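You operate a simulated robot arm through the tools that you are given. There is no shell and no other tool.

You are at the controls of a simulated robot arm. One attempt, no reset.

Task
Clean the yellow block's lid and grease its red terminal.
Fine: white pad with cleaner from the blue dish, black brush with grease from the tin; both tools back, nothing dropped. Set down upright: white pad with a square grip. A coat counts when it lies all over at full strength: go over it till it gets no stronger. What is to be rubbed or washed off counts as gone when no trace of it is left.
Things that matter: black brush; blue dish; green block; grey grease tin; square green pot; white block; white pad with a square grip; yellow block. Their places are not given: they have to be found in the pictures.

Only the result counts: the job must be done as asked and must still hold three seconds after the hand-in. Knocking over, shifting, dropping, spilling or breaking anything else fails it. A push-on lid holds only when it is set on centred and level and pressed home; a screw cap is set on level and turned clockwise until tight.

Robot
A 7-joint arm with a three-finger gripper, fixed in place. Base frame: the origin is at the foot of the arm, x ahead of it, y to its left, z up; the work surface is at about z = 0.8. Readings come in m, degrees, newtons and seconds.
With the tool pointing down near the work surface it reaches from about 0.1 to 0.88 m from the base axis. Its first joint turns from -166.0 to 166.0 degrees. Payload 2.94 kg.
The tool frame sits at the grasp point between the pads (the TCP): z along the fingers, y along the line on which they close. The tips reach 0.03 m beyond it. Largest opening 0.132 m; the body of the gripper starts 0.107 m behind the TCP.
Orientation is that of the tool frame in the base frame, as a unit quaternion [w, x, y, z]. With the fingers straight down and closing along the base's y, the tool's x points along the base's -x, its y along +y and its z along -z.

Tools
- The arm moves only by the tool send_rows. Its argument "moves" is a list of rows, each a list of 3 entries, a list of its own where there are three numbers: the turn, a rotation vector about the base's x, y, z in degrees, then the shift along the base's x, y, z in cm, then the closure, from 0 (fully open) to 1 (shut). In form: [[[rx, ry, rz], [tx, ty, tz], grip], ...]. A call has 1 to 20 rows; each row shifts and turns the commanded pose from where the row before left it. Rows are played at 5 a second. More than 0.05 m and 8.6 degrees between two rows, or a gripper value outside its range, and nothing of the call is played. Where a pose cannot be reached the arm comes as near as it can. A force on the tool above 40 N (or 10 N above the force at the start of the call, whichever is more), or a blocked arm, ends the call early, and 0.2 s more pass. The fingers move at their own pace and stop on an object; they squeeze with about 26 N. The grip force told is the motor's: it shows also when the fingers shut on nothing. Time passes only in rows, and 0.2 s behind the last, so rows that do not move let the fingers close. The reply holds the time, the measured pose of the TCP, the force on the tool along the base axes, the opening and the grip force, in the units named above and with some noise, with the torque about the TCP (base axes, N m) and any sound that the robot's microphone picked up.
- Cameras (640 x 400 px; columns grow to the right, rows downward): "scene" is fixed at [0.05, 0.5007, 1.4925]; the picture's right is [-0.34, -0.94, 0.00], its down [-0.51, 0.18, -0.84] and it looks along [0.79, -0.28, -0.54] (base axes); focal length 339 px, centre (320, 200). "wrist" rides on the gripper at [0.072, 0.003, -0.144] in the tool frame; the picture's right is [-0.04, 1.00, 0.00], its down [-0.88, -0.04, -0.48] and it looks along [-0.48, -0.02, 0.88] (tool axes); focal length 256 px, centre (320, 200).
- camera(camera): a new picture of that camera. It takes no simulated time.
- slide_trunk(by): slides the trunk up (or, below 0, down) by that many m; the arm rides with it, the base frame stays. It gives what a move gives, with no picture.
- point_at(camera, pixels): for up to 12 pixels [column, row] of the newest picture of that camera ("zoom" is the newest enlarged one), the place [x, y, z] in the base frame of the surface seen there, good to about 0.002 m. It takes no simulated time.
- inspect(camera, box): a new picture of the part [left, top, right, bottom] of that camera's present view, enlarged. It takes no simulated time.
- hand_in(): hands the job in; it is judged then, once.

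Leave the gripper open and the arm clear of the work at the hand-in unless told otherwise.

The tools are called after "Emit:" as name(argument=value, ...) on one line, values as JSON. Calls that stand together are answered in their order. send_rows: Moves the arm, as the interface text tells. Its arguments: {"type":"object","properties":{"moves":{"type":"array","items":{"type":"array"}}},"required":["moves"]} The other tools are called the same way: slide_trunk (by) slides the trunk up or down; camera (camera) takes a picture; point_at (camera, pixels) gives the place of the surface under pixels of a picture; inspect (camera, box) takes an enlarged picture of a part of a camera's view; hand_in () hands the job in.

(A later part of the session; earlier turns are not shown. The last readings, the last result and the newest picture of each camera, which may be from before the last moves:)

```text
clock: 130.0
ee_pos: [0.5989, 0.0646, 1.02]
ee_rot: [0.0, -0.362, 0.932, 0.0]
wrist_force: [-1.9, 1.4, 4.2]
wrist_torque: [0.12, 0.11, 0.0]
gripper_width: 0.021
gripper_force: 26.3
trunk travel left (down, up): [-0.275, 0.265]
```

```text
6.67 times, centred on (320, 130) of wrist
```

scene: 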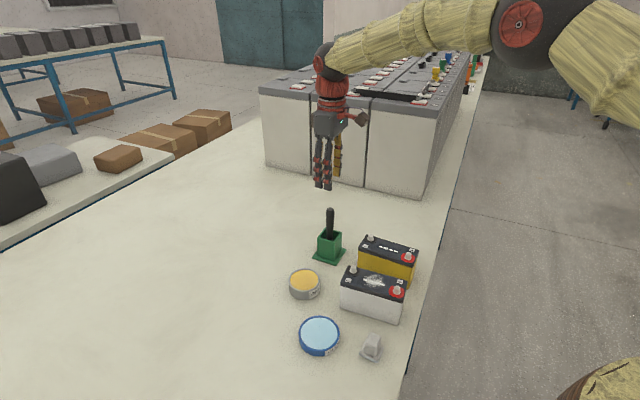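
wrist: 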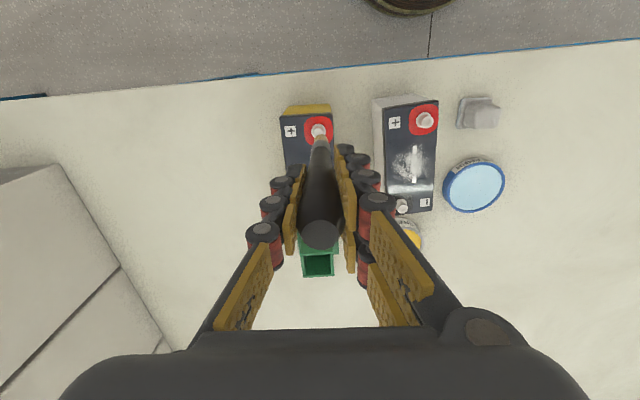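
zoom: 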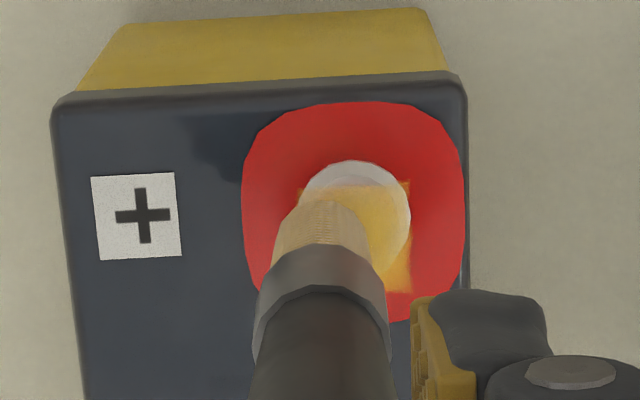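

I'll lift straight up and inspect the coat.

Emit:
send_rows(moves=[[[0, 0, 0], [0, 0, 0.3], 1.0], [[0, 0, 0], [0, 0, 0.7], 1.0], [[0, 0, 0], [0, 0, 1.0], 1.0], [[0, 0, 0], [0, 0, 1.5], 1.0], [[0, 0, 0], [0, 0, 1.5], 1.0], [[0, 0, 0], [0, 0, 1.0], 1.0], [[0, 0, 0], [0, 0, 0], 1.0]])

Emit:
inspect(camera="scene", box=[395, 240, 425, 268])

Emit:
inspect(camera="wrist", box=[300, 110, 345, 155])

```text
clock: 131.6
ee_pos: [0.6001, 0.0658, 1.0794]
ee_rot: [0.0, -0.363, 0.932, 0.0]
wrist_force: [-0.4, -0.8, 0.0]
wrist_torque: [-0.01, 0.0, 0.04]
gripper_width: 0.0207
gripper_force: 25.8
trunk travel left (down, up): [-0.275, 0.265]
```

```text
14.29 times, centred on (410, 254) of scene
```

zoom: 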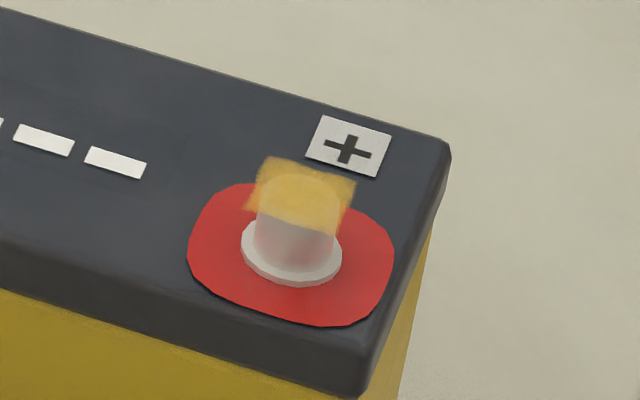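

```text
8.89 times, centred on (322, 132) of wrist
```

zoom: 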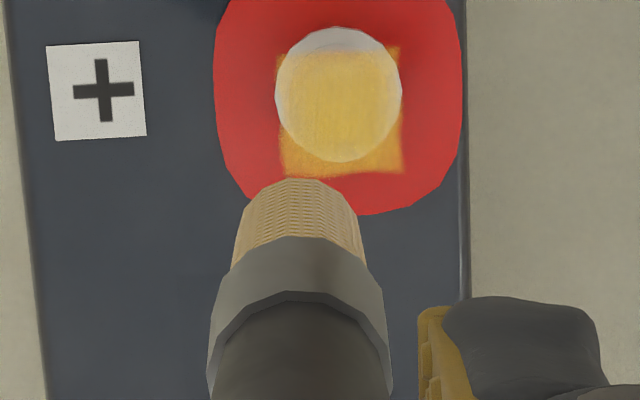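

Almost the same as before. I'll zoom tighter to compare the edges with the centre.

Emit:
inspect(camera="wrist", box=[312, 110, 338, 132])

Emit:
inspect(camera="scene", box=[402, 246, 418, 260])

```text
16.00 times, centred on (325, 121) of wrist
```

zoom: 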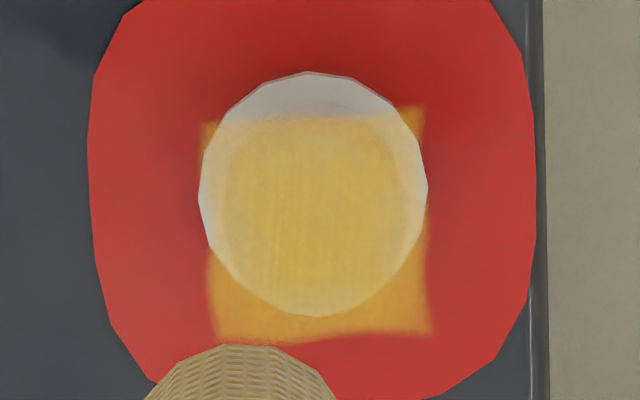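

```text
16.00 times, centred on (410, 253) of scene
```

zoom: 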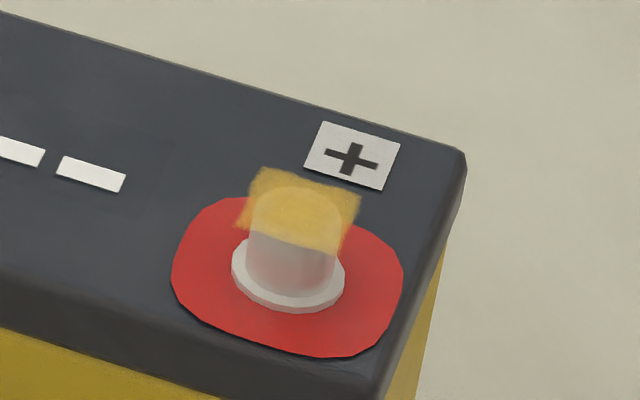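

The coat looks quite uniform but I want to confirm it's at full strength. I'll go to centre, press again, and do another full raster to compare.

Emit:
send_rows(moves=[[[0, 0, 0], [-0.806, 0.018, -1.0], 1.0], [[0, 0, 0], [0, 0, -1.5], 1.0], [[0, 0, 0], [0, 0, -1.5], 1.0], [[0, 0, 0], [0, 0, -1.0], 1.0], [[0, 0, 0], [0, 0, -0.5], 1.0], [[0, 0, 0], [0, 0, -0.3], 1.0], [[0, 0, 0], [0, 0, -0.1], 1.0], [[0, 0, 0], [0, 0, 0], 1.0]])

```text
clock: 133.4
ee_pos: [0.5919, 0.0648, 1.0204]
ee_rot: [0.0, -0.363, 0.932, 0.0]
wrist_force: [0.2, 1.0, 0.2]
wrist_torque: [0.0, 0.01, 0.02]
gripper_width: 0.0207
gripper_force: 26.5
trunk travel left (down, up): [-0.275, 0.265]
```

Emit:
send_rows(moves=[[[0, 0, 0], [0, 0, -0.1], 1.0], [[0, 0, 0], [0, 0, -0.05], 1.0], [[0, 0, 0], [0, 0, 0], 1.0]])

```text
clock: 134.2
ee_pos: [0.5911, 0.0651, 1.0204]
ee_rot: [0.002, -0.363, 0.932, -0.001]
wrist_force: [-1.1, 0.0, 8.3]
wrist_torque: [-0.1, 0.19, 0.03]
gripper_width: 0.0208
gripper_force: 26.5
trunk travel left (down, up): [-0.275, 0.265]
```

8.3 N. Raster: u ±6 mm, v rows −6…+6 mm.

Emit:
send_rows(moves=[[[0, 0, 0], [0.018, 0.848, 0], 1.0], [[0, 0, 0], [-0.289, -0.277, 0], 1.0], [[0, 0, 0], [-0.289, -0.277, 0], 1.0], [[0, 0, 0], [-0.289, -0.277, 0], 1.0], [[0, 0, 0], [0.208, -0.217, 0], 1.0], [[0, 0, 0], [0.289, 0.277, 0], 1.0], [[0, 0, 0], [0.289, 0.277, 0], 1.0], [[0, 0, 0], [0.289, 0.277, 0], 1.0], [[0, 0, 0], [0.208, -0.217, 0], 1.0], [[0, 0, 0], [-0.289, -0.277, 0], 1.0], [[0, 0, 0], [-0.289, -0.277, 0], 1.0], [[0, 0, 0], [-0.289, -0.277, 0], 1.0], [[0, 0, 0], [0.208, -0.217, 0], 1.0], [[0, 0, 0], [0.289, 0.277, 0], 1.0], [[0, 0, 0], [0.289, 0.277, 0], 1.0], [[0, 0, 0], [0.289, 0.277, 0], 1.0], [[0, 0, 0], [0.208, -0.217, 0], 1.0], [[0, 0, 0], [-0.289, -0.277, 0], 1.0], [[0, 0, 0], [-0.289, -0.277, 0], 1.0], [[0, 0, 0], [-0.289, -0.277, 0], 1.0]])

```text
clock: 138.4
ee_pos: [0.5912, 0.0555, 1.0192]
ee_rot: [0.0, -0.363, 0.932, 0.001]
wrist_force: [0.1, 0.3, -0.1]
wrist_torque: [0.04, 0.02, 0.01]
gripper_width: 0.021
gripper_force: 25.9
trunk travel left (down, up): [-0.275, 0.265]
```

No contact at that outer corner. I'll come in 1 mm, press 0.5 mm lower, and do strokes along v.

Emit:
send_rows(moves=[[[0, 0, 0], [0.003, 0.141, 0], 1.0], [[0, 0, 0], [-0.346, 0.361, -0.05], 1.0], [[0, 0, 0], [-0.346, 0.361, 0], 1.0], [[0, 0, 0], [0.181, 0.173, 0], 1.0], [[0, 0, 0], [0.346, -0.361, 0], 1.0], [[0, 0, 0], [0.346, -0.361, 0], 1.0], [[0, 0, 0], [0.181, 0.173, 0], 1.0], [[0, 0, 0], [-0.346, 0.361, 0], 1.0], [[0, 0, 0], [-0.346, 0.361, 0], 1.0], [[0, 0, 0], [0.181, 0.173, 0], 1.0], [[0, 0, 0], [0.346, -0.361, 0], 1.0], [[0, 0, 0], [0.346, -0.361, 0], 1.0], [[0, 0, 0], [0.181, 0.173, 0], 1.0], [[0, 0, 0], [-0.346, 0.361, 0], 1.0], [[0, 0, 0], [-0.346, 0.361, 0], 1.0], [[0, 0, 0], [0.06, 0.058, 0], 1.0], [[0, 0, 0], [0.346, -0.361, 0], 1.0], [[0, 0, 0], [0.346, -0.361, 0], 1.0]])

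Emit:
send_rows(moves=[[[0, 0, 0], [0, 0, 0.3], 1.0], [[0, 0, 0], [0, 0, 0.7], 1.0], [[0, 0, 0], [0, 0, 1.0], 1.0], [[0, 0, 0], [0, 0, 1.5], 1.0], [[0, 0, 0], [0, 0, 1.5], 1.0], [[0, 0, 0], [0, 0, 1.0], 1.0], [[0, 0, 0], [0, 0, 0], 1.0]])

Emit:
inspect(camera="wrist", box=[312, 110, 338, 132])

Emit:
inspect(camera="scene", box=[402, 246, 418, 260])

```text
clock: 142.2
ee_pos: [0.5981, 0.0645, 1.0188]
ee_rot: [-0.001, -0.362, 0.932, 0.0]
wrist_force: [-0.3, -0.1, 0.0]
wrist_torque: [0.01, -0.01, -0.01]
gripper_width: 0.0212
gripper_force: 26.4
trunk travel left (down, up): [-0.275, 0.265]
```

```text
clock: 143.8
ee_pos: [0.5992, 0.0648, 1.0789]
ee_rot: [-0.001, -0.362, 0.932, 0.0]
wrist_force: [-0.3, -0.1, 0.1]
wrist_torque: [0.01, -0.01, 0.02]
gripper_width: 0.0209
gripper_force: 26.8
trunk travel left (down, up): [-0.275, 0.265]
```

```text
16.00 times, centred on (325, 121) of wrist
```

zoom: 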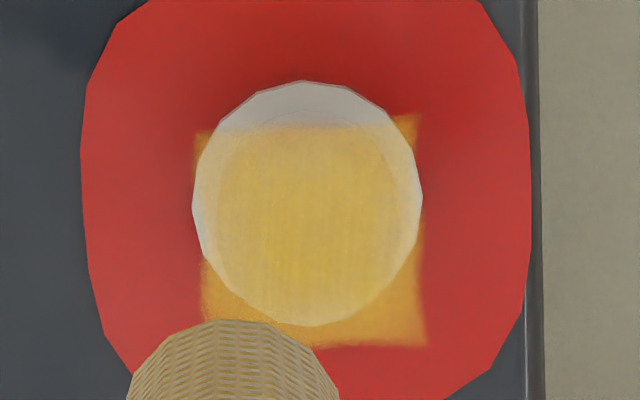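

```text
16.00 times, centred on (410, 253) of scene
```

zoom: 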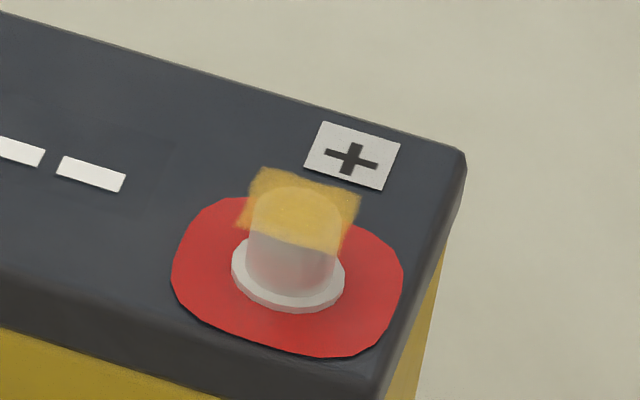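

The centre looks saturated, but the thin strips at the left and right edges look a little paler. I'll check the bristle load before working on the edges.

Emit:
inspect(camera="scene", box=[390, 205, 430, 245])

Emit:
inspect(camera="wrist", box=[302, 115, 328, 137])

```text
10.00 times, centred on (410, 225) of scene
```

zoom: 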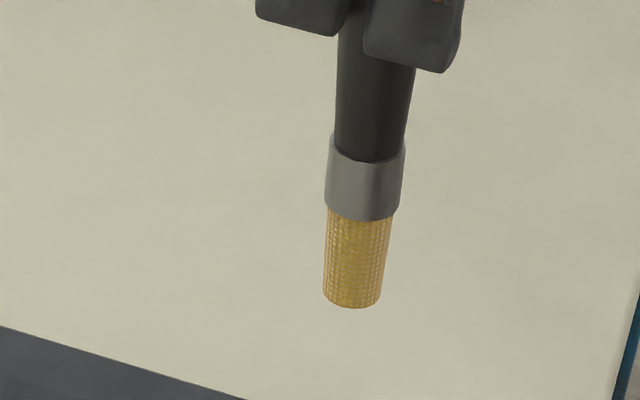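

```text
16.00 times, centred on (315, 126) of wrist
```

zoom: 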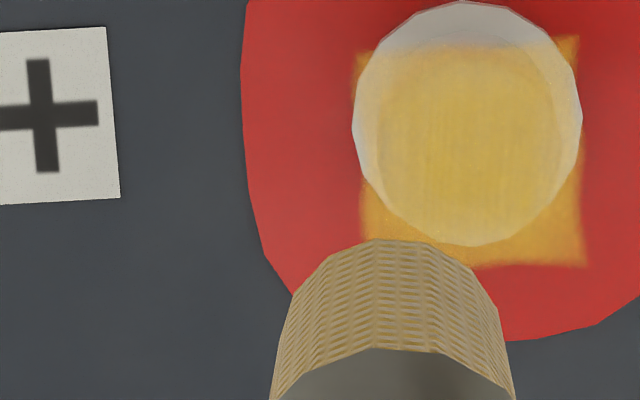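

Grease is still on the bristles. I'll work the edges deliberately: first the +v edge. Moving to (u 0, v +6) and descending to contact.

Emit:
send_rows(moves=[[[0, 0, 0], [-0.412, -0.394, -1.0], 1.0], [[0, 0, 0], [0, 0, -1.5], 1.0], [[0, 0, 0], [0, 0, -1.5], 1.0], [[0, 0, 0], [0, 0, -1.0], 1.0], [[0, 0, 0], [0, 0, -0.6], 1.0], [[0, 0, 0], [0, 0, -0.3], 1.0], [[0, 0, 0], [0, 0, -0.1], 1.0], [[0, 0, 0], [0, 0, -0.1], 1.0], [[0, 0, 0], [0, 0, 0], 1.0]])

```text
clock: 145.8
ee_pos: [0.5956, 0.0617, 1.0195]
ee_rot: [0.001, -0.362, 0.932, -0.001]
wrist_force: [-2.5, -1.5, 11.2]
wrist_torque: [-0.09, 0.22, -0.02]
gripper_width: 0.021
gripper_force: 26.0
trunk travel left (down, up): [-0.275, 0.265]
```

11 N contact at the +v edge. Strokes along that edge, u ±5 mm, twice.

Emit:
send_rows(moves=[[[0, 0, 0], [-0.181, -0.173, 0], 1.0], [[0, 0, 0], [-0.181, -0.173, 0], 1.0], [[0, 0, 0], [0.181, 0.173, 0], 1.0], [[0, 0, 0], [0.181, 0.173, 0], 1.0], [[0, 0, 0], [0.181, 0.173, 0], 1.0], [[0, 0, 0], [0.181, 0.173, 0], 1.0], [[0, 0, 0], [-0.181, -0.173, 0], 1.0], [[0, 0, 0], [-0.181, -0.173, 0], 1.0], [[0, 0, 0], [-0.181, -0.173, 0], 1.0], [[0, 0, 0], [-0.181, -0.173, 0], 1.0], [[0, 0, 0], [0.181, 0.173, 0], 1.0], [[0, 0, 0], [0.181, 0.173, 0], 1.0], [[0, 0, 0], [0, 0, 0], 1.0]])

Emit:
inspect(camera="scene", box=[380, 225, 430, 275])

Emit:
inspect(camera="wrist", box=[295, 105, 345, 150])

```text
clock: 148.6
ee_pos: [0.5953, 0.0611, 1.0178]
ee_rot: [0.0, -0.362, 0.932, 0.0]
wrist_force: [0.0, 0.3, -0.6]
wrist_torque: [0.03, -0.01, 0.0]
gripper_width: 0.021
gripper_force: 25.7
trunk travel left (down, up): [-0.275, 0.265]
```

```text
8.00 times, centred on (405, 250) of scene
```

zoom: 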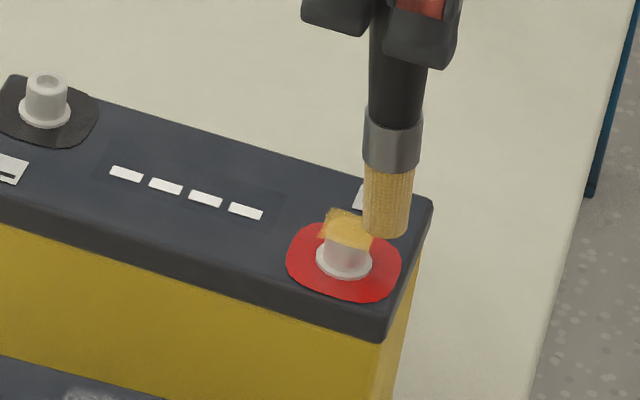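

```text
8.89 times, centred on (320, 128) of wrist
```

zoom: 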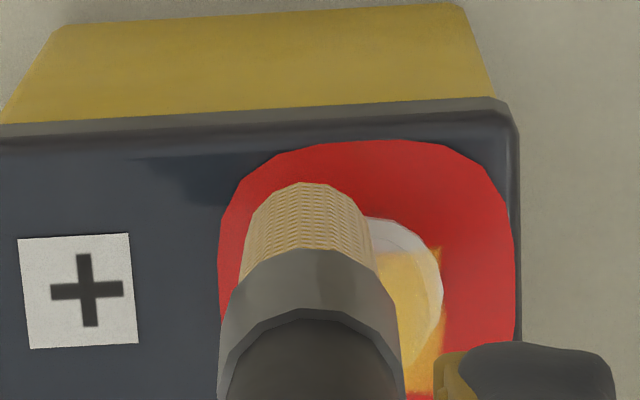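

The brush seems to have tilted in the hand: the tip is now well to the right of where the TCP says. I'll measure the tip and handle.

Emit:
inspect(camera="scene", box=[390, 210, 430, 260])

Emit:
point_at(camera="zoom", pixels=[[292, 370], [292, 355], [294, 330], [296, 300], [300, 250], [303, 200], [307, 150], [310, 100]])

```text
8.00 times, centred on (410, 235) of scene
```

zoom: 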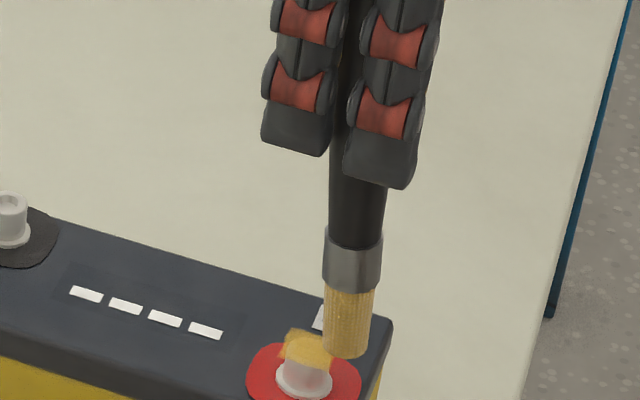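

```text
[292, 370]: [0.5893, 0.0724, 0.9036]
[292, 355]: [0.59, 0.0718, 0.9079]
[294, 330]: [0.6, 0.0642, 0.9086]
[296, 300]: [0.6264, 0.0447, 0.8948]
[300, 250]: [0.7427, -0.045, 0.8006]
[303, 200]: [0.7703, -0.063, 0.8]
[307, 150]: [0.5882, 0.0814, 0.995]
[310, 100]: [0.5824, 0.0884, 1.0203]
```

Measuring along the brush: tip (345,355) up to handle (358,200).

Emit:
point_at(camera="zoom", pixels=[[344, 354], [345, 345], [346, 325], [347, 305], [351, 280], [352, 260], [356, 235], [358, 205], [327, 350], [364, 350]])

```text
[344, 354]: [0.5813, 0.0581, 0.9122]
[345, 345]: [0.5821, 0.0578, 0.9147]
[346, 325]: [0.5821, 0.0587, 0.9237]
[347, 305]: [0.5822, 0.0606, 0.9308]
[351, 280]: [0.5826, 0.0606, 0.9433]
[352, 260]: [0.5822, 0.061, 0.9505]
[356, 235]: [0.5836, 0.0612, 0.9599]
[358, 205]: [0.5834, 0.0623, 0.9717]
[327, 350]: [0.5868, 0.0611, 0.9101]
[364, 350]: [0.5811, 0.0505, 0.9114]
```

The brush has pivoted about 5° (tip towards +u) within the finger plane. I'll lift 2 cm and tilt the hand 5° about the v axis so the brush is upright again.

Emit:
send_rows(moves=[[[0, 0, 0], [0, 0, 0.5], 1.0], [[0, 0, 0], [0, 0, 1.0], 1.0], [[0, 0, 0], [0, 0, 1.0], 1.0], [[1.15, -1.2, 0], [0, 0, 0.5], 1.0], [[1.15, -1.2, 0], [0, 0, 0], 1.0], [[1.15, -1.2, 0], [0, 0, 0], 1.0], [[0, 0, 0], [0, 0, 0], 1.0]])

Emit:
inspect(camera="scene", box=[380, 200, 430, 265])

Emit:
inspect(camera="wrist", box=[290, 100, 350, 160])

```text
clock: 150.2
ee_pos: [0.5944, 0.0617, 1.0488]
ee_rot: [0.039, -0.362, 0.931, 0.016]
wrist_force: [-1.0, 0.4, -0.7]
wrist_torque: [0.03, 0.01, 0.03]
gripper_width: 0.0208
gripper_force: 26.4
trunk travel left (down, up): [-0.275, 0.265]
```

```text
6.15 times, centred on (405, 232) of scene
```

zoom: 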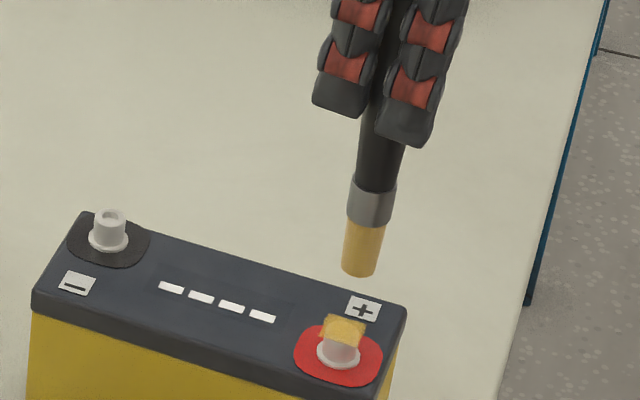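

```text
6.67 times, centred on (320, 130) of wrist
```

zoom: 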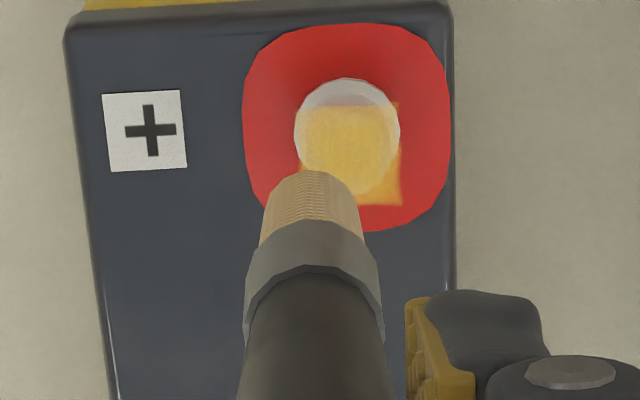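

The brush is upright again. Measuring the tip now.

Emit:
inspect(camera="scene", box=[380, 220, 430, 265])

Emit:
point_at(camera="zoom", pixels=[[372, 225], [372, 215], [374, 195], [376, 175], [352, 215], [391, 215], [384, 130], [348, 302], [325, 300], [371, 308], [350, 288], [346, 318]])

```text
8.89 times, centred on (405, 242) of scene
```

zoom: 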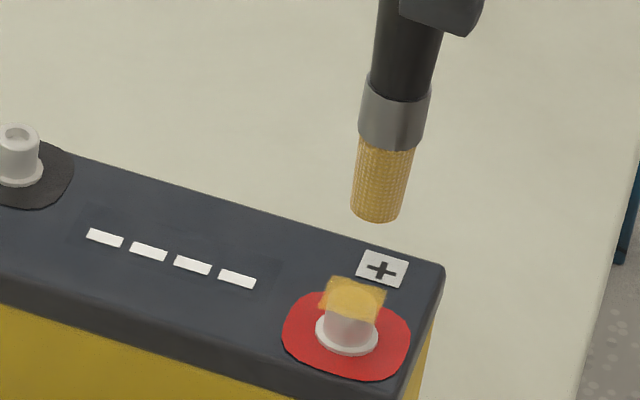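

```text
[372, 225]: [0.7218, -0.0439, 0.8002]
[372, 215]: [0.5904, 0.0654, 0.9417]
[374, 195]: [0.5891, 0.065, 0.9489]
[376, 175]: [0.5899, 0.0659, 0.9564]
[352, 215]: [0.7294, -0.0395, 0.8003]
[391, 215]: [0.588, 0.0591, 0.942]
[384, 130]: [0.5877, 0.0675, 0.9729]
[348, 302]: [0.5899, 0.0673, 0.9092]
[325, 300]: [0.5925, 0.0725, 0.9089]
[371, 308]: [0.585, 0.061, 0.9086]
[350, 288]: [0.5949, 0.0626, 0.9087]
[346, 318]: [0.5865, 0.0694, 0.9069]
```

Now the coat's own corners in this zoom.

Emit:
point_at(camera="zoom", pixels=[[334, 279], [384, 290], [374, 319], [320, 309], [353, 299], [377, 217], [360, 213], [395, 213]])

Emit:
inspect(camera="wrist", box=[312, 108, 338, 130])

```text
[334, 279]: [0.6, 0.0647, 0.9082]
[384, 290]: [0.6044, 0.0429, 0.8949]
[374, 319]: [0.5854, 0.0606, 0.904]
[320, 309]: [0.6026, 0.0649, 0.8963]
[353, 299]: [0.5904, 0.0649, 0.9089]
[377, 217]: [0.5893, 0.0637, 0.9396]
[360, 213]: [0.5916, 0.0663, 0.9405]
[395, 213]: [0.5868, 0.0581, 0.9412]
```

```text
16.00 times, centred on (325, 119) of wrist
```

zoom: 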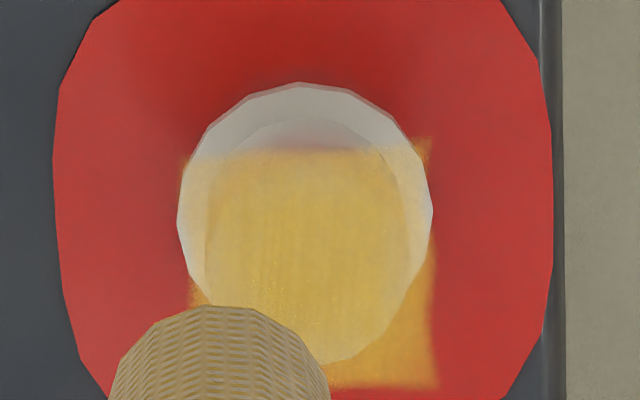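

The coat lies at z = 0.909, centred near (0.590, 0.065); the edge strips still look a bit weaker. I'll bring the tip to the centre and descend to contact, then use strokes along v (where the brush can't pivot).

Emit:
send_rows(moves=[[[0, 0, 0], [-0.605, 0.196, -0.8], 1.0], [[0, 0, 0], [0, 0, -1.0], 1.0], [[0, 0, 0], [0, 0, -0.6], 1.0], [[0, 0, 0], [0, 0, -0.3], 1.0], [[0, 0, 0], [0, 0, -0.1], 1.0], [[0, 0, 0], [0, 0, -0.1], 1.0], [[0, 0, 0], [0, 0, 0], 1.0]])

Emit:
inspect(camera="scene", box=[380, 220, 430, 265])

```text
clock: 151.8
ee_pos: [0.5896, 0.0624, 1.0188]
ee_rot: [0.04, -0.362, 0.931, 0.016]
wrist_force: [-0.6, -0.1, 0.1]
wrist_torque: [-0.02, -0.01, 0.02]
gripper_width: 0.0211
gripper_force: 26.1
trunk travel left (down, up): [-0.275, 0.265]
```

```text
8.89 times, centred on (405, 242) of scene
```

zoom: 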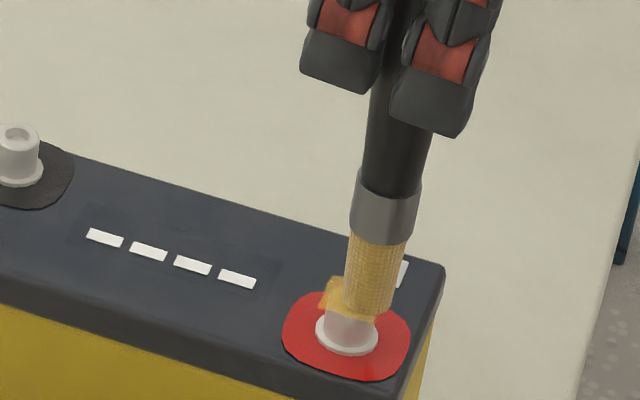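

The tip still looks a few mm to the right of the coat's centre. Measuring again.

Emit:
point_at(camera="zoom", pixels=[[368, 314], [369, 300], [371, 280], [374, 250], [382, 215], [392, 160], [346, 305], [391, 310]])

Emit:
inspect(camera="wrist", box=[295, 105, 345, 150])

```text
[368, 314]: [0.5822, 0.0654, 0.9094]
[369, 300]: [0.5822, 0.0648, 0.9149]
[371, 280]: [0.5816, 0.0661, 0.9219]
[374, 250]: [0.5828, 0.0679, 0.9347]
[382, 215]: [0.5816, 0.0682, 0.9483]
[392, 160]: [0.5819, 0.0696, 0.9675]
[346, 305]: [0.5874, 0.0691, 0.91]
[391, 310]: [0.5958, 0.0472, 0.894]
```

```text
8.89 times, centred on (320, 128) of wrist
```

zoom: 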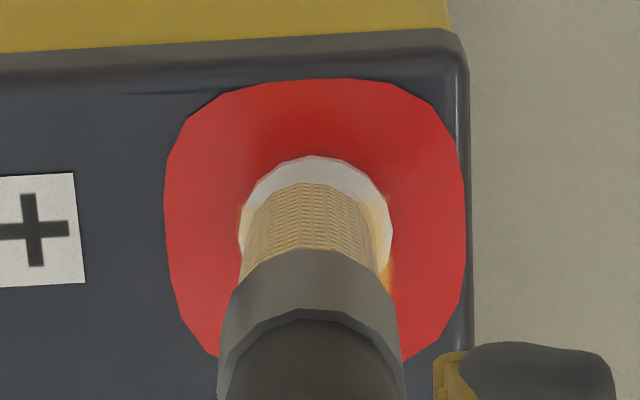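

The tip is at about u +3 mm, v 0. I'll shift −3 mm in u and lower until there's contact.

Emit:
send_rows(moves=[[[0, 0, 0], [0.217, 0.208, 0], 1.0], [[0, 0, 0], [0, 0, -0.1], 1.0], [[0, 0, 0], [0, 0, 0], 1.0]])

```text
clock: 152.6
ee_pos: [0.592, 0.0646, 1.0172]
ee_rot: [0.041, -0.362, 0.931, 0.017]
wrist_force: [0.0, 0.4, 0.2]
wrist_torque: [-0.01, -0.04, -0.03]
gripper_width: 0.0209
gripper_force: 25.8
trunk travel left (down, up): [-0.275, 0.265]
```

Emit:
send_rows(moves=[[[0, 0, 0], [0, 0, -0.1], 1.0], [[0, 0, 0], [0, 0, -0.05], 1.0], [[0, 0, 0], [0, 0, 0], 1.0]])

```text
clock: 153.4
ee_pos: [0.5913, 0.0632, 1.018]
ee_rot: [0.04, -0.362, 0.931, 0.017]
wrist_force: [-1.1, -0.1, 7.3]
wrist_torque: [-0.08, 0.16, -0.02]
gripper_width: 0.0209
gripper_force: 25.7
trunk travel left (down, up): [-0.275, 0.265]
```

7 N. Strokes along v, ±7 mm, at u = 0.

Emit:
send_rows(moves=[[[0, 0, 0], [0.242, -0.253, 0], 1.0], [[0, 0, 0], [0.242, -0.253, 0], 1.0], [[0, 0, 0], [-0.242, 0.253, 0], 1.0], [[0, 0, 0], [-0.242, 0.253, 0], 1.0], [[0, 0, 0], [-0.242, 0.253, 0], 1.0], [[0, 0, 0], [-0.242, 0.253, 0], 1.0], [[0, 0, 0], [0.242, -0.253, 0], 1.0], [[0, 0, 0], [0.242, -0.253, 0], 1.0], [[0, 0, 0], [0.242, -0.253, 0], 1.0], [[0, 0, 0], [0.242, -0.253, 0], 1.0], [[0, 0, 0], [-0.242, 0.253, 0], 1.0], [[0, 0, 0], [-0.242, 0.253, 0], 1.0], [[0, 0, 0], [0, 0, 0], 1.0]])

Emit:
inspect(camera="scene", box=[380, 220, 430, 265])

```text
clock: 156.2
ee_pos: [0.5911, 0.064, 1.0166]
ee_rot: [0.041, -0.363, 0.931, 0.017]
wrist_force: [0.9, -1.9, 8.4]
wrist_torque: [-0.26, -0.13, 0.02]
gripper_width: 0.0211
gripper_force: 26.8
trunk travel left (down, up): [-0.275, 0.265]
```

```text
8.89 times, centred on (405, 242) of scene
```

zoom: 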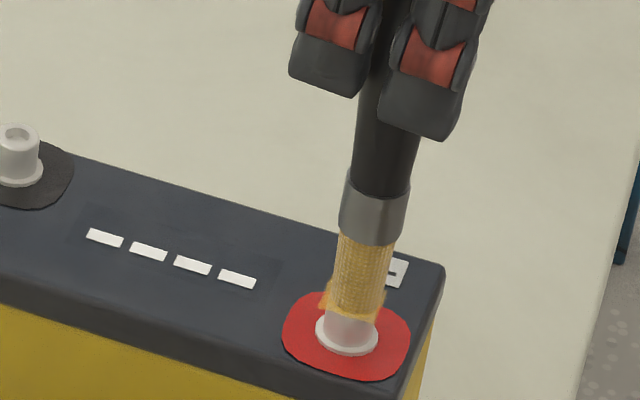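

Contact kept (8 N). Now the +u side: shift to u +3.5, strokes ±7 mm along v, then u +6.

Emit:
send_rows(moves=[[[0, 0, 0], [-0.253, -0.242, 0], 1.0], [[0, 0, 0], [0.242, -0.253, 0], 1.0], [[0, 0, 0], [0.242, -0.253, 0], 1.0], [[0, 0, 0], [-0.242, 0.253, 0], 1.0], [[0, 0, 0], [-0.242, 0.253, 0], 1.0], [[0, 0, 0], [-0.242, 0.253, 0], 1.0], [[0, 0, 0], [-0.242, 0.253, 0], 1.0], [[0, 0, 0], [-0.181, -0.173, 0], 1.0], [[0, 0, 0], [0.242, -0.253, 0], 1.0], [[0, 0, 0], [0.242, -0.253, 0], 1.0], [[0, 0, 0], [0.242, -0.253, 0], 1.0], [[0, 0, 0], [0.242, -0.253, 0], 1.0], [[0, 0, 0], [-0.242, 0.253, 0], 1.0], [[0, 0, 0], [-0.242, 0.253, 0], 1.0], [[0, 0, 0], [0, 0, 0], 1.0]])

Emit:
inspect(camera="scene", box=[380, 220, 430, 265])

Emit:
inspect(camera="wrist", box=[295, 105, 345, 150])

```text
clock: 159.4
ee_pos: [0.588, 0.0613, 1.0165]
ee_rot: [0.041, -0.362, 0.931, 0.016]
wrist_force: [0.1, -0.7, 1.6]
wrist_torque: [-0.05, -0.04, 0.0]
gripper_width: 0.0207
gripper_force: 25.7
trunk travel left (down, up): [-0.275, 0.265]
```

```text
8.89 times, centred on (405, 242) of scene
```

zoom: 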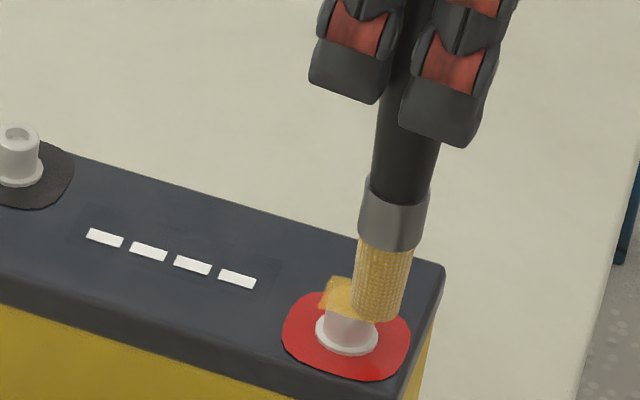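

```text
8.89 times, centred on (320, 128) of wrist
```

zoom: 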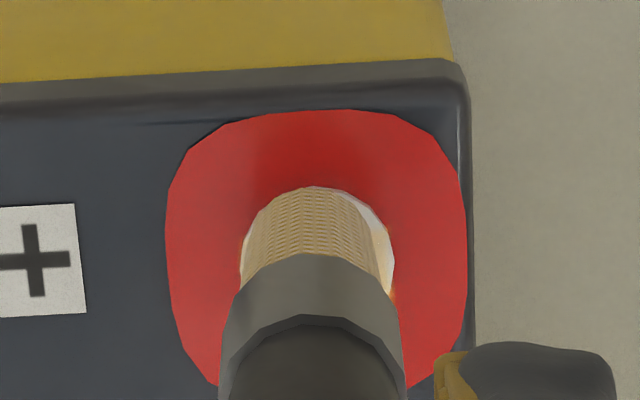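

Now the −u side: move to u −3.5, pressing slightly more, strokes along v, then u −6.

Emit:
send_rows(moves=[[[0, 0, 0], [0.229, 0.219, 0.1], 1.0], [[0, 0, 0], [0.229, 0.219, 0], 1.0], [[0, 0, 0], [0.229, 0.219, -0.15], 1.0], [[0, 0, 0], [0.242, -0.253, 0], 1.0], [[0, 0, 0], [0.242, -0.253, 0], 1.0], [[0, 0, 0], [-0.242, 0.253, 0], 1.0], [[0, 0, 0], [-0.242, 0.253, 0], 1.0], [[0, 0, 0], [-0.242, 0.253, 0], 1.0], [[0, 0, 0], [-0.242, 0.253, 0], 1.0], [[0, 0, 0], [0.181, 0.173, 0], 1.0], [[0, 0, 0], [0.242, -0.253, 0], 1.0], [[0, 0, 0], [0.242, -0.253, 0], 1.0], [[0, 0, 0], [0.242, -0.253, 0], 1.0], [[0, 0, 0], [0.242, -0.253, 0], 1.0], [[0, 0, 0], [-0.242, 0.253, 0], 1.0], [[0, 0, 0], [-0.242, 0.253, 0], 1.0], [[0, 0, 0], [0, 0, 0], 1.0]])

Emit:
inspect(camera="scene", box=[380, 220, 430, 265])

Emit:
inspect(camera="wrist", box=[295, 105, 345, 150])

```text
clock: 163.0
ee_pos: [0.5957, 0.0691, 1.0155]
ee_rot: [0.039, -0.363, 0.931, 0.017]
wrist_force: [1.8, -0.9, 5.9]
wrist_torque: [-0.19, -0.1, 0.01]
gripper_width: 0.021
gripper_force: 25.8
trunk travel left (down, up): [-0.275, 0.265]
```

```text
8.89 times, centred on (405, 242) of scene
```

zoom: 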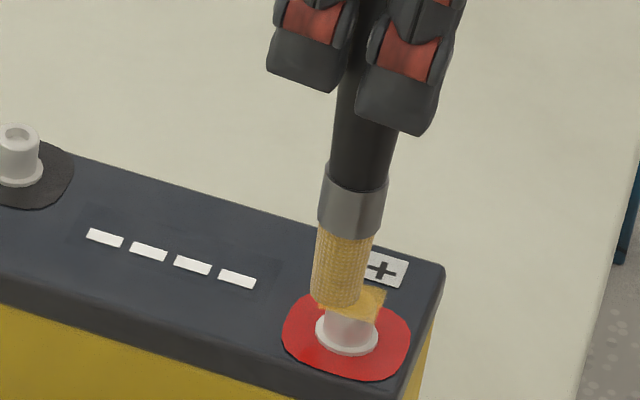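

```text
8.89 times, centred on (320, 128) of wrist
```

zoom: 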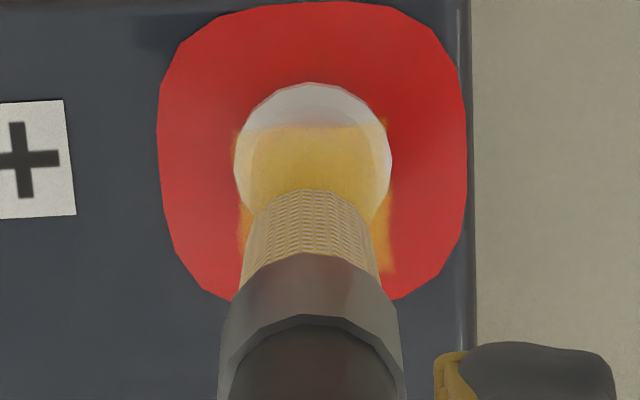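

5.9 N at the −u edge. I'll lift and inspect.

Emit:
send_rows(moves=[[[0, 0, 0], [0, 0, 0.3], 1.0], [[0, 0, 0], [0, 0, 0.7], 1.0], [[0, 0, 0], [0, 0, 1.0], 1.0], [[0, 0, 0], [0.5, 0.5, 1.5], 1.0], [[0, 0, 0], [0.5, 0.5, 1.0], 1.0], [[0, 0, 0], [0, 0, 0], 1.0]])

Emit:
inspect(camera="wrist", box=[306, 95, 332, 117])

Emit:
inspect(camera="scene", box=[402, 246, 418, 260])

```text
clock: 164.4
ee_pos: [0.6046, 0.0795, 1.0605]
ee_rot: [0.039, -0.363, 0.931, 0.017]
wrist_force: [0.4, -0.4, 0.4]
wrist_torque: [-0.01, 0.03, 0.03]
gripper_width: 0.0209
gripper_force: 25.9
trunk travel left (down, up): [-0.275, 0.265]
```

```text
16.00 times, centred on (319, 106) of wrist
```

zoom: 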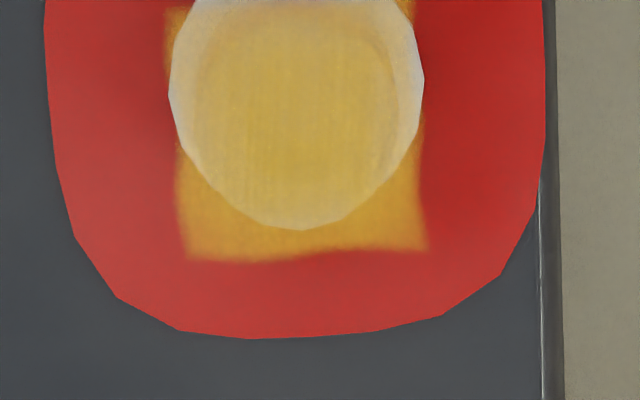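

```text
16.00 times, centred on (410, 253) of scene
```

zoom: 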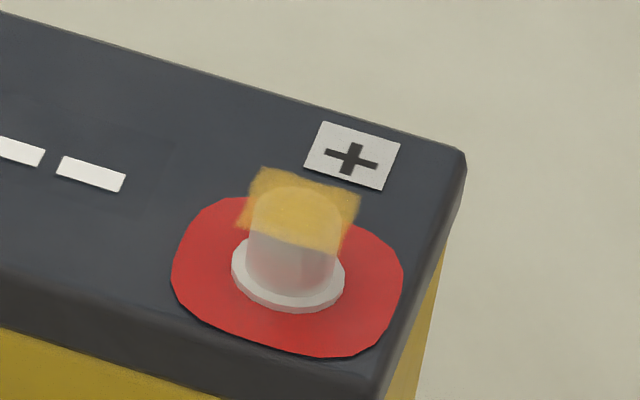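

The coat now looks uniform right to the bottom edges. Checking the upper half of the patch.

Emit:
inspect(camera="wrist", box=[306, 86, 332, 108])

Emit:
inspect(camera="scene", box=[355, 228, 425, 272])

```text
16.00 times, centred on (319, 97) of wrist
```

zoom: 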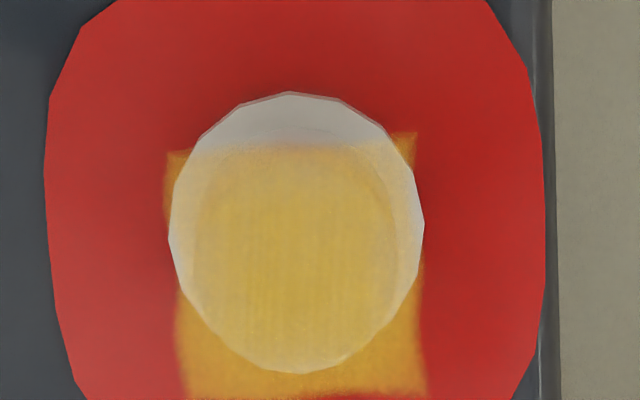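

```text
9.09 times, centred on (390, 250) of scene
```

zoom: 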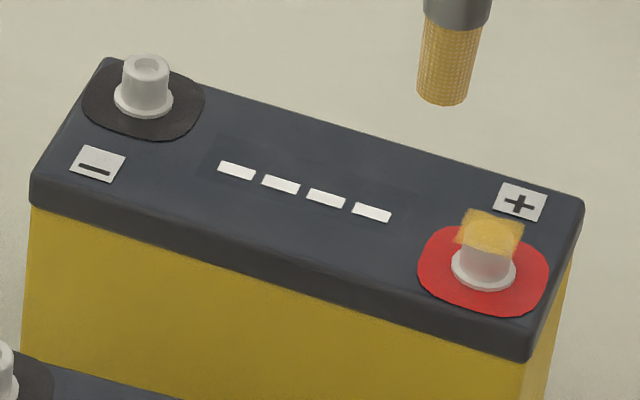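

Corners look strong; the +u (upper) edge might be slightly paler, and contact there was only 1.6 N. I'll do one more pass on the +u half: move over u ≈ +4 and check alignment first.

Emit:
send_rows(moves=[[[0, 0, 0], [-0.6, -0.55, 0], 1.0], [[0, 0, 0], [-0.6, -0.55, -1.0], 1.0], [[0, 0, 0], [-0.53, -0.56, -1.5], 1.0], [[0, 0, 0], [0, 0, -0.8], 1.0], [[0, 0, 0], [0, 0, 0], 1.0]])

Emit:
inspect(camera="scene", box=[380, 220, 430, 265])

Emit:
inspect(camera="wrist", box=[295, 105, 345, 150])

```text
clock: 165.6
ee_pos: [0.5894, 0.0629, 1.0275]
ee_rot: [0.04, -0.362, 0.931, 0.017]
wrist_force: [-0.6, -0.3, -0.4]
wrist_torque: [-0.01, -0.04, -0.02]
gripper_width: 0.0208
gripper_force: 25.6
trunk travel left (down, up): [-0.275, 0.265]
```

```text
8.89 times, centred on (405, 242) of scene
```

zoom: 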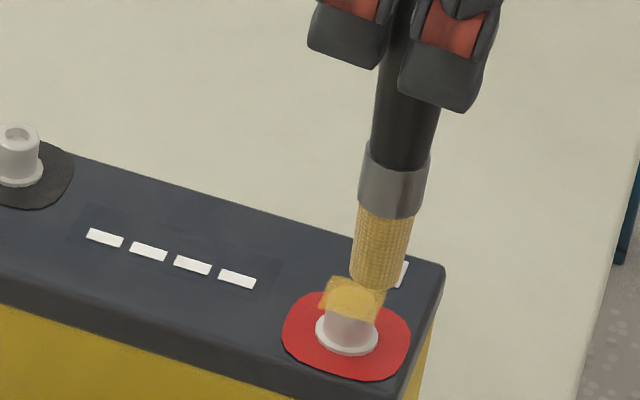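

```text
8.89 times, centred on (320, 128) of wrist
```

zoom: 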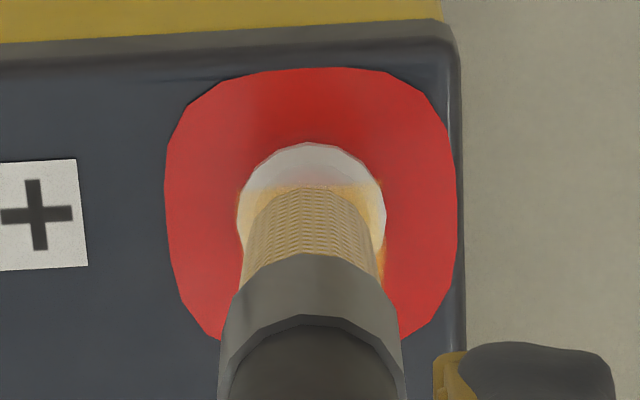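

The tip is over u ≈ +5.5. Lowering to contact there.

Emit:
send_rows(moves=[[[0, 0, 0], [0, 0, -0.5], 1.0], [[0, 0, 0], [0, 0, -0.4], 1.0], [[0, 0, 0], [0, 0, -0.2], 1.0], [[0, 0, 0], [0, 0, -0.1], 1.0], [[0, 0, 0], [0, 0, 0], 1.0]])

```text
clock: 166.8
ee_pos: [0.5877, 0.0629, 1.0163]
ee_rot: [0.04, -0.362, 0.931, 0.016]
wrist_force: [0.1, -0.6, 2.7]
wrist_torque: [-0.04, 0.06, 0.0]
gripper_width: 0.0207
gripper_force: 26.5
trunk travel left (down, up): [-0.275, 0.265]
```

2.7 N. Pressing slightly more and stroking along v at u ≈ +5.5 and then +3.

Emit:
send_rows(moves=[[[0, 0, 0], [0, 0, -0.05], 1.0], [[0, 0, 0], [0.242, -0.253, 0], 1.0], [[0, 0, 0], [0.207, -0.217, 0], 1.0], [[0, 0, 0], [-0.207, 0.217, 0], 1.0], [[0, 0, 0], [-0.242, 0.253, 0], 1.0], [[0, 0, 0], [-0.242, 0.253, 0], 1.0], [[0, 0, 0], [-0.207, 0.217, 0], 1.0], [[0, 0, 0], [0.207, -0.217, 0], 1.0], [[0, 0, 0], [0.242, -0.253, 0], 1.0], [[0, 0, 0], [0.181, 0.173, 0], 1.0], [[0, 0, 0], [0.242, -0.253, 0], 1.0], [[0, 0, 0], [0.242, -0.253, 0], 1.0], [[0, 0, 0], [-0.242, 0.253, 0], 1.0], [[0, 0, 0], [-0.242, 0.253, 0], 1.0], [[0, 0, 0], [-0.242, 0.253, 0], 1.0], [[0, 0, 0], [-0.242, 0.253, 0], 1.0], [[0, 0, 0], [0.242, -0.253, 0], 1.0], [[0, 0, 0], [0.242, -0.253, 0], 1.0], [[0, 0, 0], [0, 0, 0], 1.0]])

```text
clock: 170.8
ee_pos: [0.5891, 0.0643, 1.0154]
ee_rot: [0.04, -0.362, 0.931, 0.016]
wrist_force: [-1.0, 1.2, 3.9]
wrist_torque: [0.14, 0.19, -0.03]
gripper_width: 0.0211
gripper_force: 26.2
trunk travel left (down, up): [-0.275, 0.265]
```

Contact kept. Continue across u = 0, −3 and −6 with strokes along v.

Emit:
send_rows(moves=[[[0, 0, 0], [0.217, 0.208, -0.03], 1.0], [[0, 0, 0], [0.242, -0.253, 0], 1.0], [[0, 0, 0], [0.242, -0.253, 0], 1.0], [[0, 0, 0], [-0.242, 0.253, 0], 1.0], [[0, 0, 0], [-0.242, 0.253, 0], 1.0], [[0, 0, 0], [-0.242, 0.253, 0], 1.0], [[0, 0, 0], [-0.242, 0.253, 0], 1.0], [[0, 0, 0], [0.217, 0.208, 0], 1.0], [[0, 0, 0], [0.242, -0.253, 0], 1.0], [[0, 0, 0], [0.242, -0.253, 0], 1.0], [[0, 0, 0], [0.242, -0.253, 0], 1.0], [[0, 0, 0], [0.242, -0.253, 0], 1.0], [[0, 0, 0], [0.217, 0.208, 0], 1.0], [[0, 0, 0], [-0.242, 0.253, 0], 1.0], [[0, 0, 0], [-0.242, 0.253, 0], 1.0], [[0, 0, 0], [-0.242, 0.253, 0], 1.0], [[0, 0, 0], [-0.242, 0.253, 0], 1.0], [[0, 0, 0], [0.242, -0.253, 0], 1.0], [[0, 0, 0], [0.242, -0.253, 0], 1.0], [[0, 0, 0], [0, 0, 0], 1.0]])

Emit:
send_rows(moves=[[[0, 0, 0], [0, 0, 0.3], 1.0], [[0, 0, 0], [0, 0, 0.7], 1.0], [[0, 0, 0], [0, 0, 1.0], 1.0], [[0, 0, 0], [0.5, 0.5, 1.5], 1.0], [[0, 0, 0], [0.5, 0.5, 1.0], 1.0], [[0, 0, 0], [0, 0, 0], 1.0]])

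Emit:
inspect(camera="wrist", box=[306, 86, 332, 108])

Emit:
inspect(camera="wrist", box=[306, 95, 332, 117])

Emit:
inspect(camera="scene", box=[402, 246, 418, 260])

```text
clock: 175.0
ee_pos: [0.5964, 0.0706, 1.0142]
ee_rot: [0.041, -0.362, 0.931, 0.016]
wrist_force: [-0.8, 1.2, 5.1]
wrist_torque: [0.16, 0.14, 0.03]
gripper_width: 0.021
gripper_force: 25.9
trunk travel left (down, up): [-0.275, 0.265]
```

```text
clock: 176.4
ee_pos: [0.6072, 0.0805, 1.0601]
ee_rot: [0.04, -0.362, 0.931, 0.017]
wrist_force: [0.0, -0.2, -0.8]
wrist_torque: [0.01, 0.01, 0.01]
gripper_width: 0.021
gripper_force: 26.1
trunk travel left (down, up): [-0.275, 0.265]
```

```text
16.00 times, centred on (319, 97) of wrist
```

zoom: 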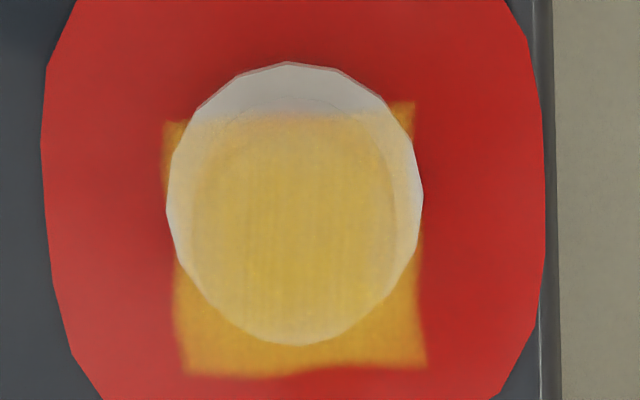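

```text
16.00 times, centred on (319, 106) of wrist
```

zoom: 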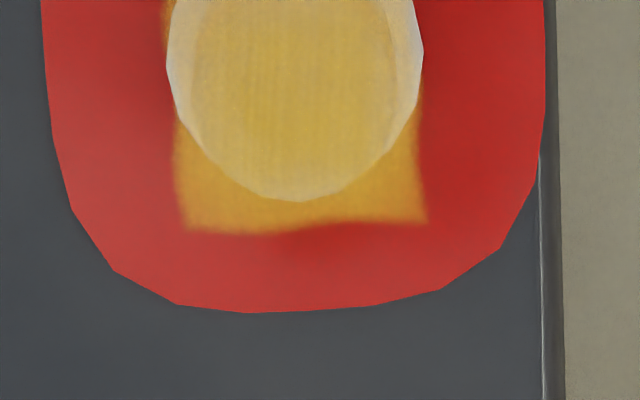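

```text
16.00 times, centred on (410, 253) of scene
```

zoom: 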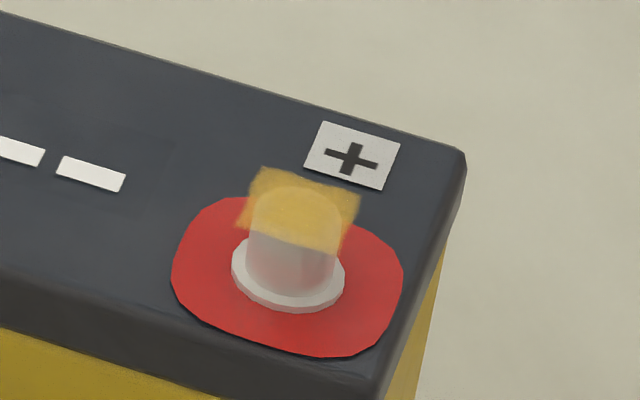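

The coat looks stable and doesn't visibly get stronger. I'll check the bristles' load once more to decide on a final reload.

Emit:
inspect(camera="scene", box=[385, 205, 425, 250])

Emit:
inspect(camera="wrist", box=[310, 92, 328, 106])

```text
8.89 times, centred on (405, 228) of scene
```

zoom: 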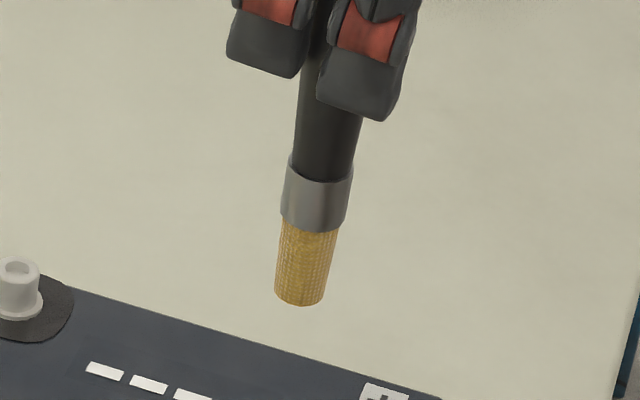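

```text
16.00 times, centred on (319, 99) of wrist
```

zoom: 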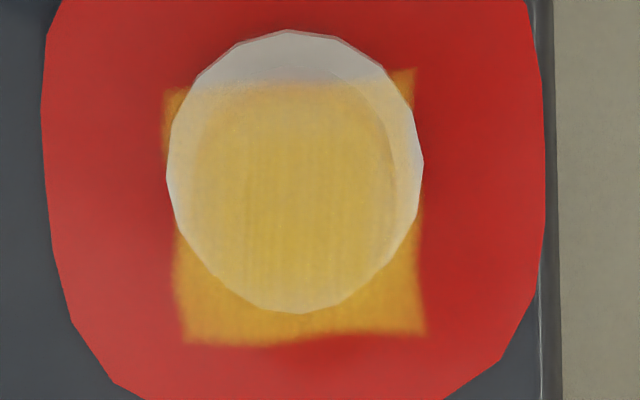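

For certainty I'll reload once more and make a final pass over the edges. Carrying the brush to the tin.

Emit:
send_rows(moves=[[[0, 0, 0], [0.11, 0.48, 0.3], 1.0], [[0, 0, 0], [0.22, 0.96, 0.3], 1.0], [[0, 0, 0], [0.33, 1.45, 0.3], 1.0], [[0, 0, 0], [0.44, 1.93, 0], 1.0], [[0, 0, 0], [0.5, 2.17, 0], 1.0], [[0, 0, 0], [0.5, 2.17, 0], 1.0], [[0, 0, 0], [0.5, 2.17, 0], 1.0], [[0, 0, 0], [0.5, 2.17, 0], 1.0], [[0, 0, 0], [0.5, 2.17, 0], 1.0], [[0, 0, 0], [0.5, 2.17, 0], 1.0], [[0, 0, 0], [0.44, 1.93, 0], 1.0], [[0, 0, 0], [0.39, 1.69, 0], 1.0], [[0, 0, 0], [0.33, 1.45, 0], 1.0], [[0, 0, 0], [0.22, 0.96, 0], 1.0], [[0, 0, 0], [0.06, 0.24, 0], 1.0], [[0, 0, 0], [0, 0, 0], 1.0]])

Emit:
inspect(camera="scene", box=[260, 190, 360, 310])

```text
clock: 179.8
ee_pos: [0.6623, 0.3228, 1.0695]
ee_rot: [0.04, -0.362, 0.931, 0.017]
wrist_force: [-0.1, 0.8, -0.2]
wrist_torque: [-0.04, -0.02, 0.0]
gripper_width: 0.021
gripper_force: 25.7
trunk travel left (down, up): [-0.275, 0.265]
```

```text
3.33 times, centred on (310, 250) of scene
```

zoom: 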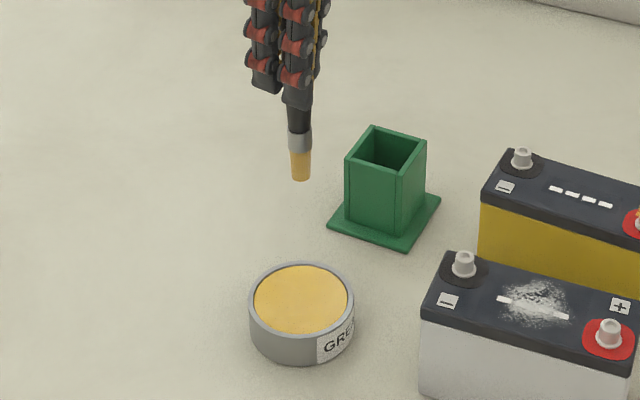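

Over the tin. Descending to just above the grease.

Emit:
send_rows(moves=[[[0, 0, 0], [0, 0, -0.5], 1.0], [[0, 0, 0], [0, 0, -1.2], 1.0], [[0, 0, 0], [0, 0, -2.0], 1.0], [[0, 0, 0], [0, 0, -2.3], 1.0], [[0, 0, 0], [0, 0, -2.3], 1.0], [[0, 0, 0], [0, 0, -2.0], 1.0], [[0, 0, 0], [0, 0, -1.2], 1.0], [[0, 0, 0], [0, 0, -0.6], 1.0], [[0, 0, 0], [0, 0, -0.3], 1.0], [[0, 0, 0], [0, 0, -0.1], 1.0], [[0, 0, 0], [0, 0, 0], 1.0]])

```text
clock: 182.2
ee_pos: [0.6625, 0.3219, 0.9444]
ee_rot: [0.04, -0.361, 0.932, 0.017]
wrist_force: [0.5, -0.5, -1.2]
wrist_torque: [0.0, -0.02, -0.01]
gripper_width: 0.0208
gripper_force: 25.9
trunk travel left (down, up): [-0.275, 0.265]
```

Emit:
send_rows(moves=[[[0, 0, 0], [0, 0, -0.1], 1.0], [[0, 0, 0], [0, 0, -0.1], 1.0], [[0, 0, 0], [0, 0, 0], 1.0]])

```text
clock: 183.0
ee_pos: [0.6619, 0.3228, 0.9429]
ee_rot: [0.04, -0.362, 0.931, 0.016]
wrist_force: [-1.2, 1.2, 0.2]
wrist_torque: [0.02, -0.01, -0.01]
gripper_width: 0.0209
gripper_force: 26.3
trunk travel left (down, up): [-0.275, 0.265]
```

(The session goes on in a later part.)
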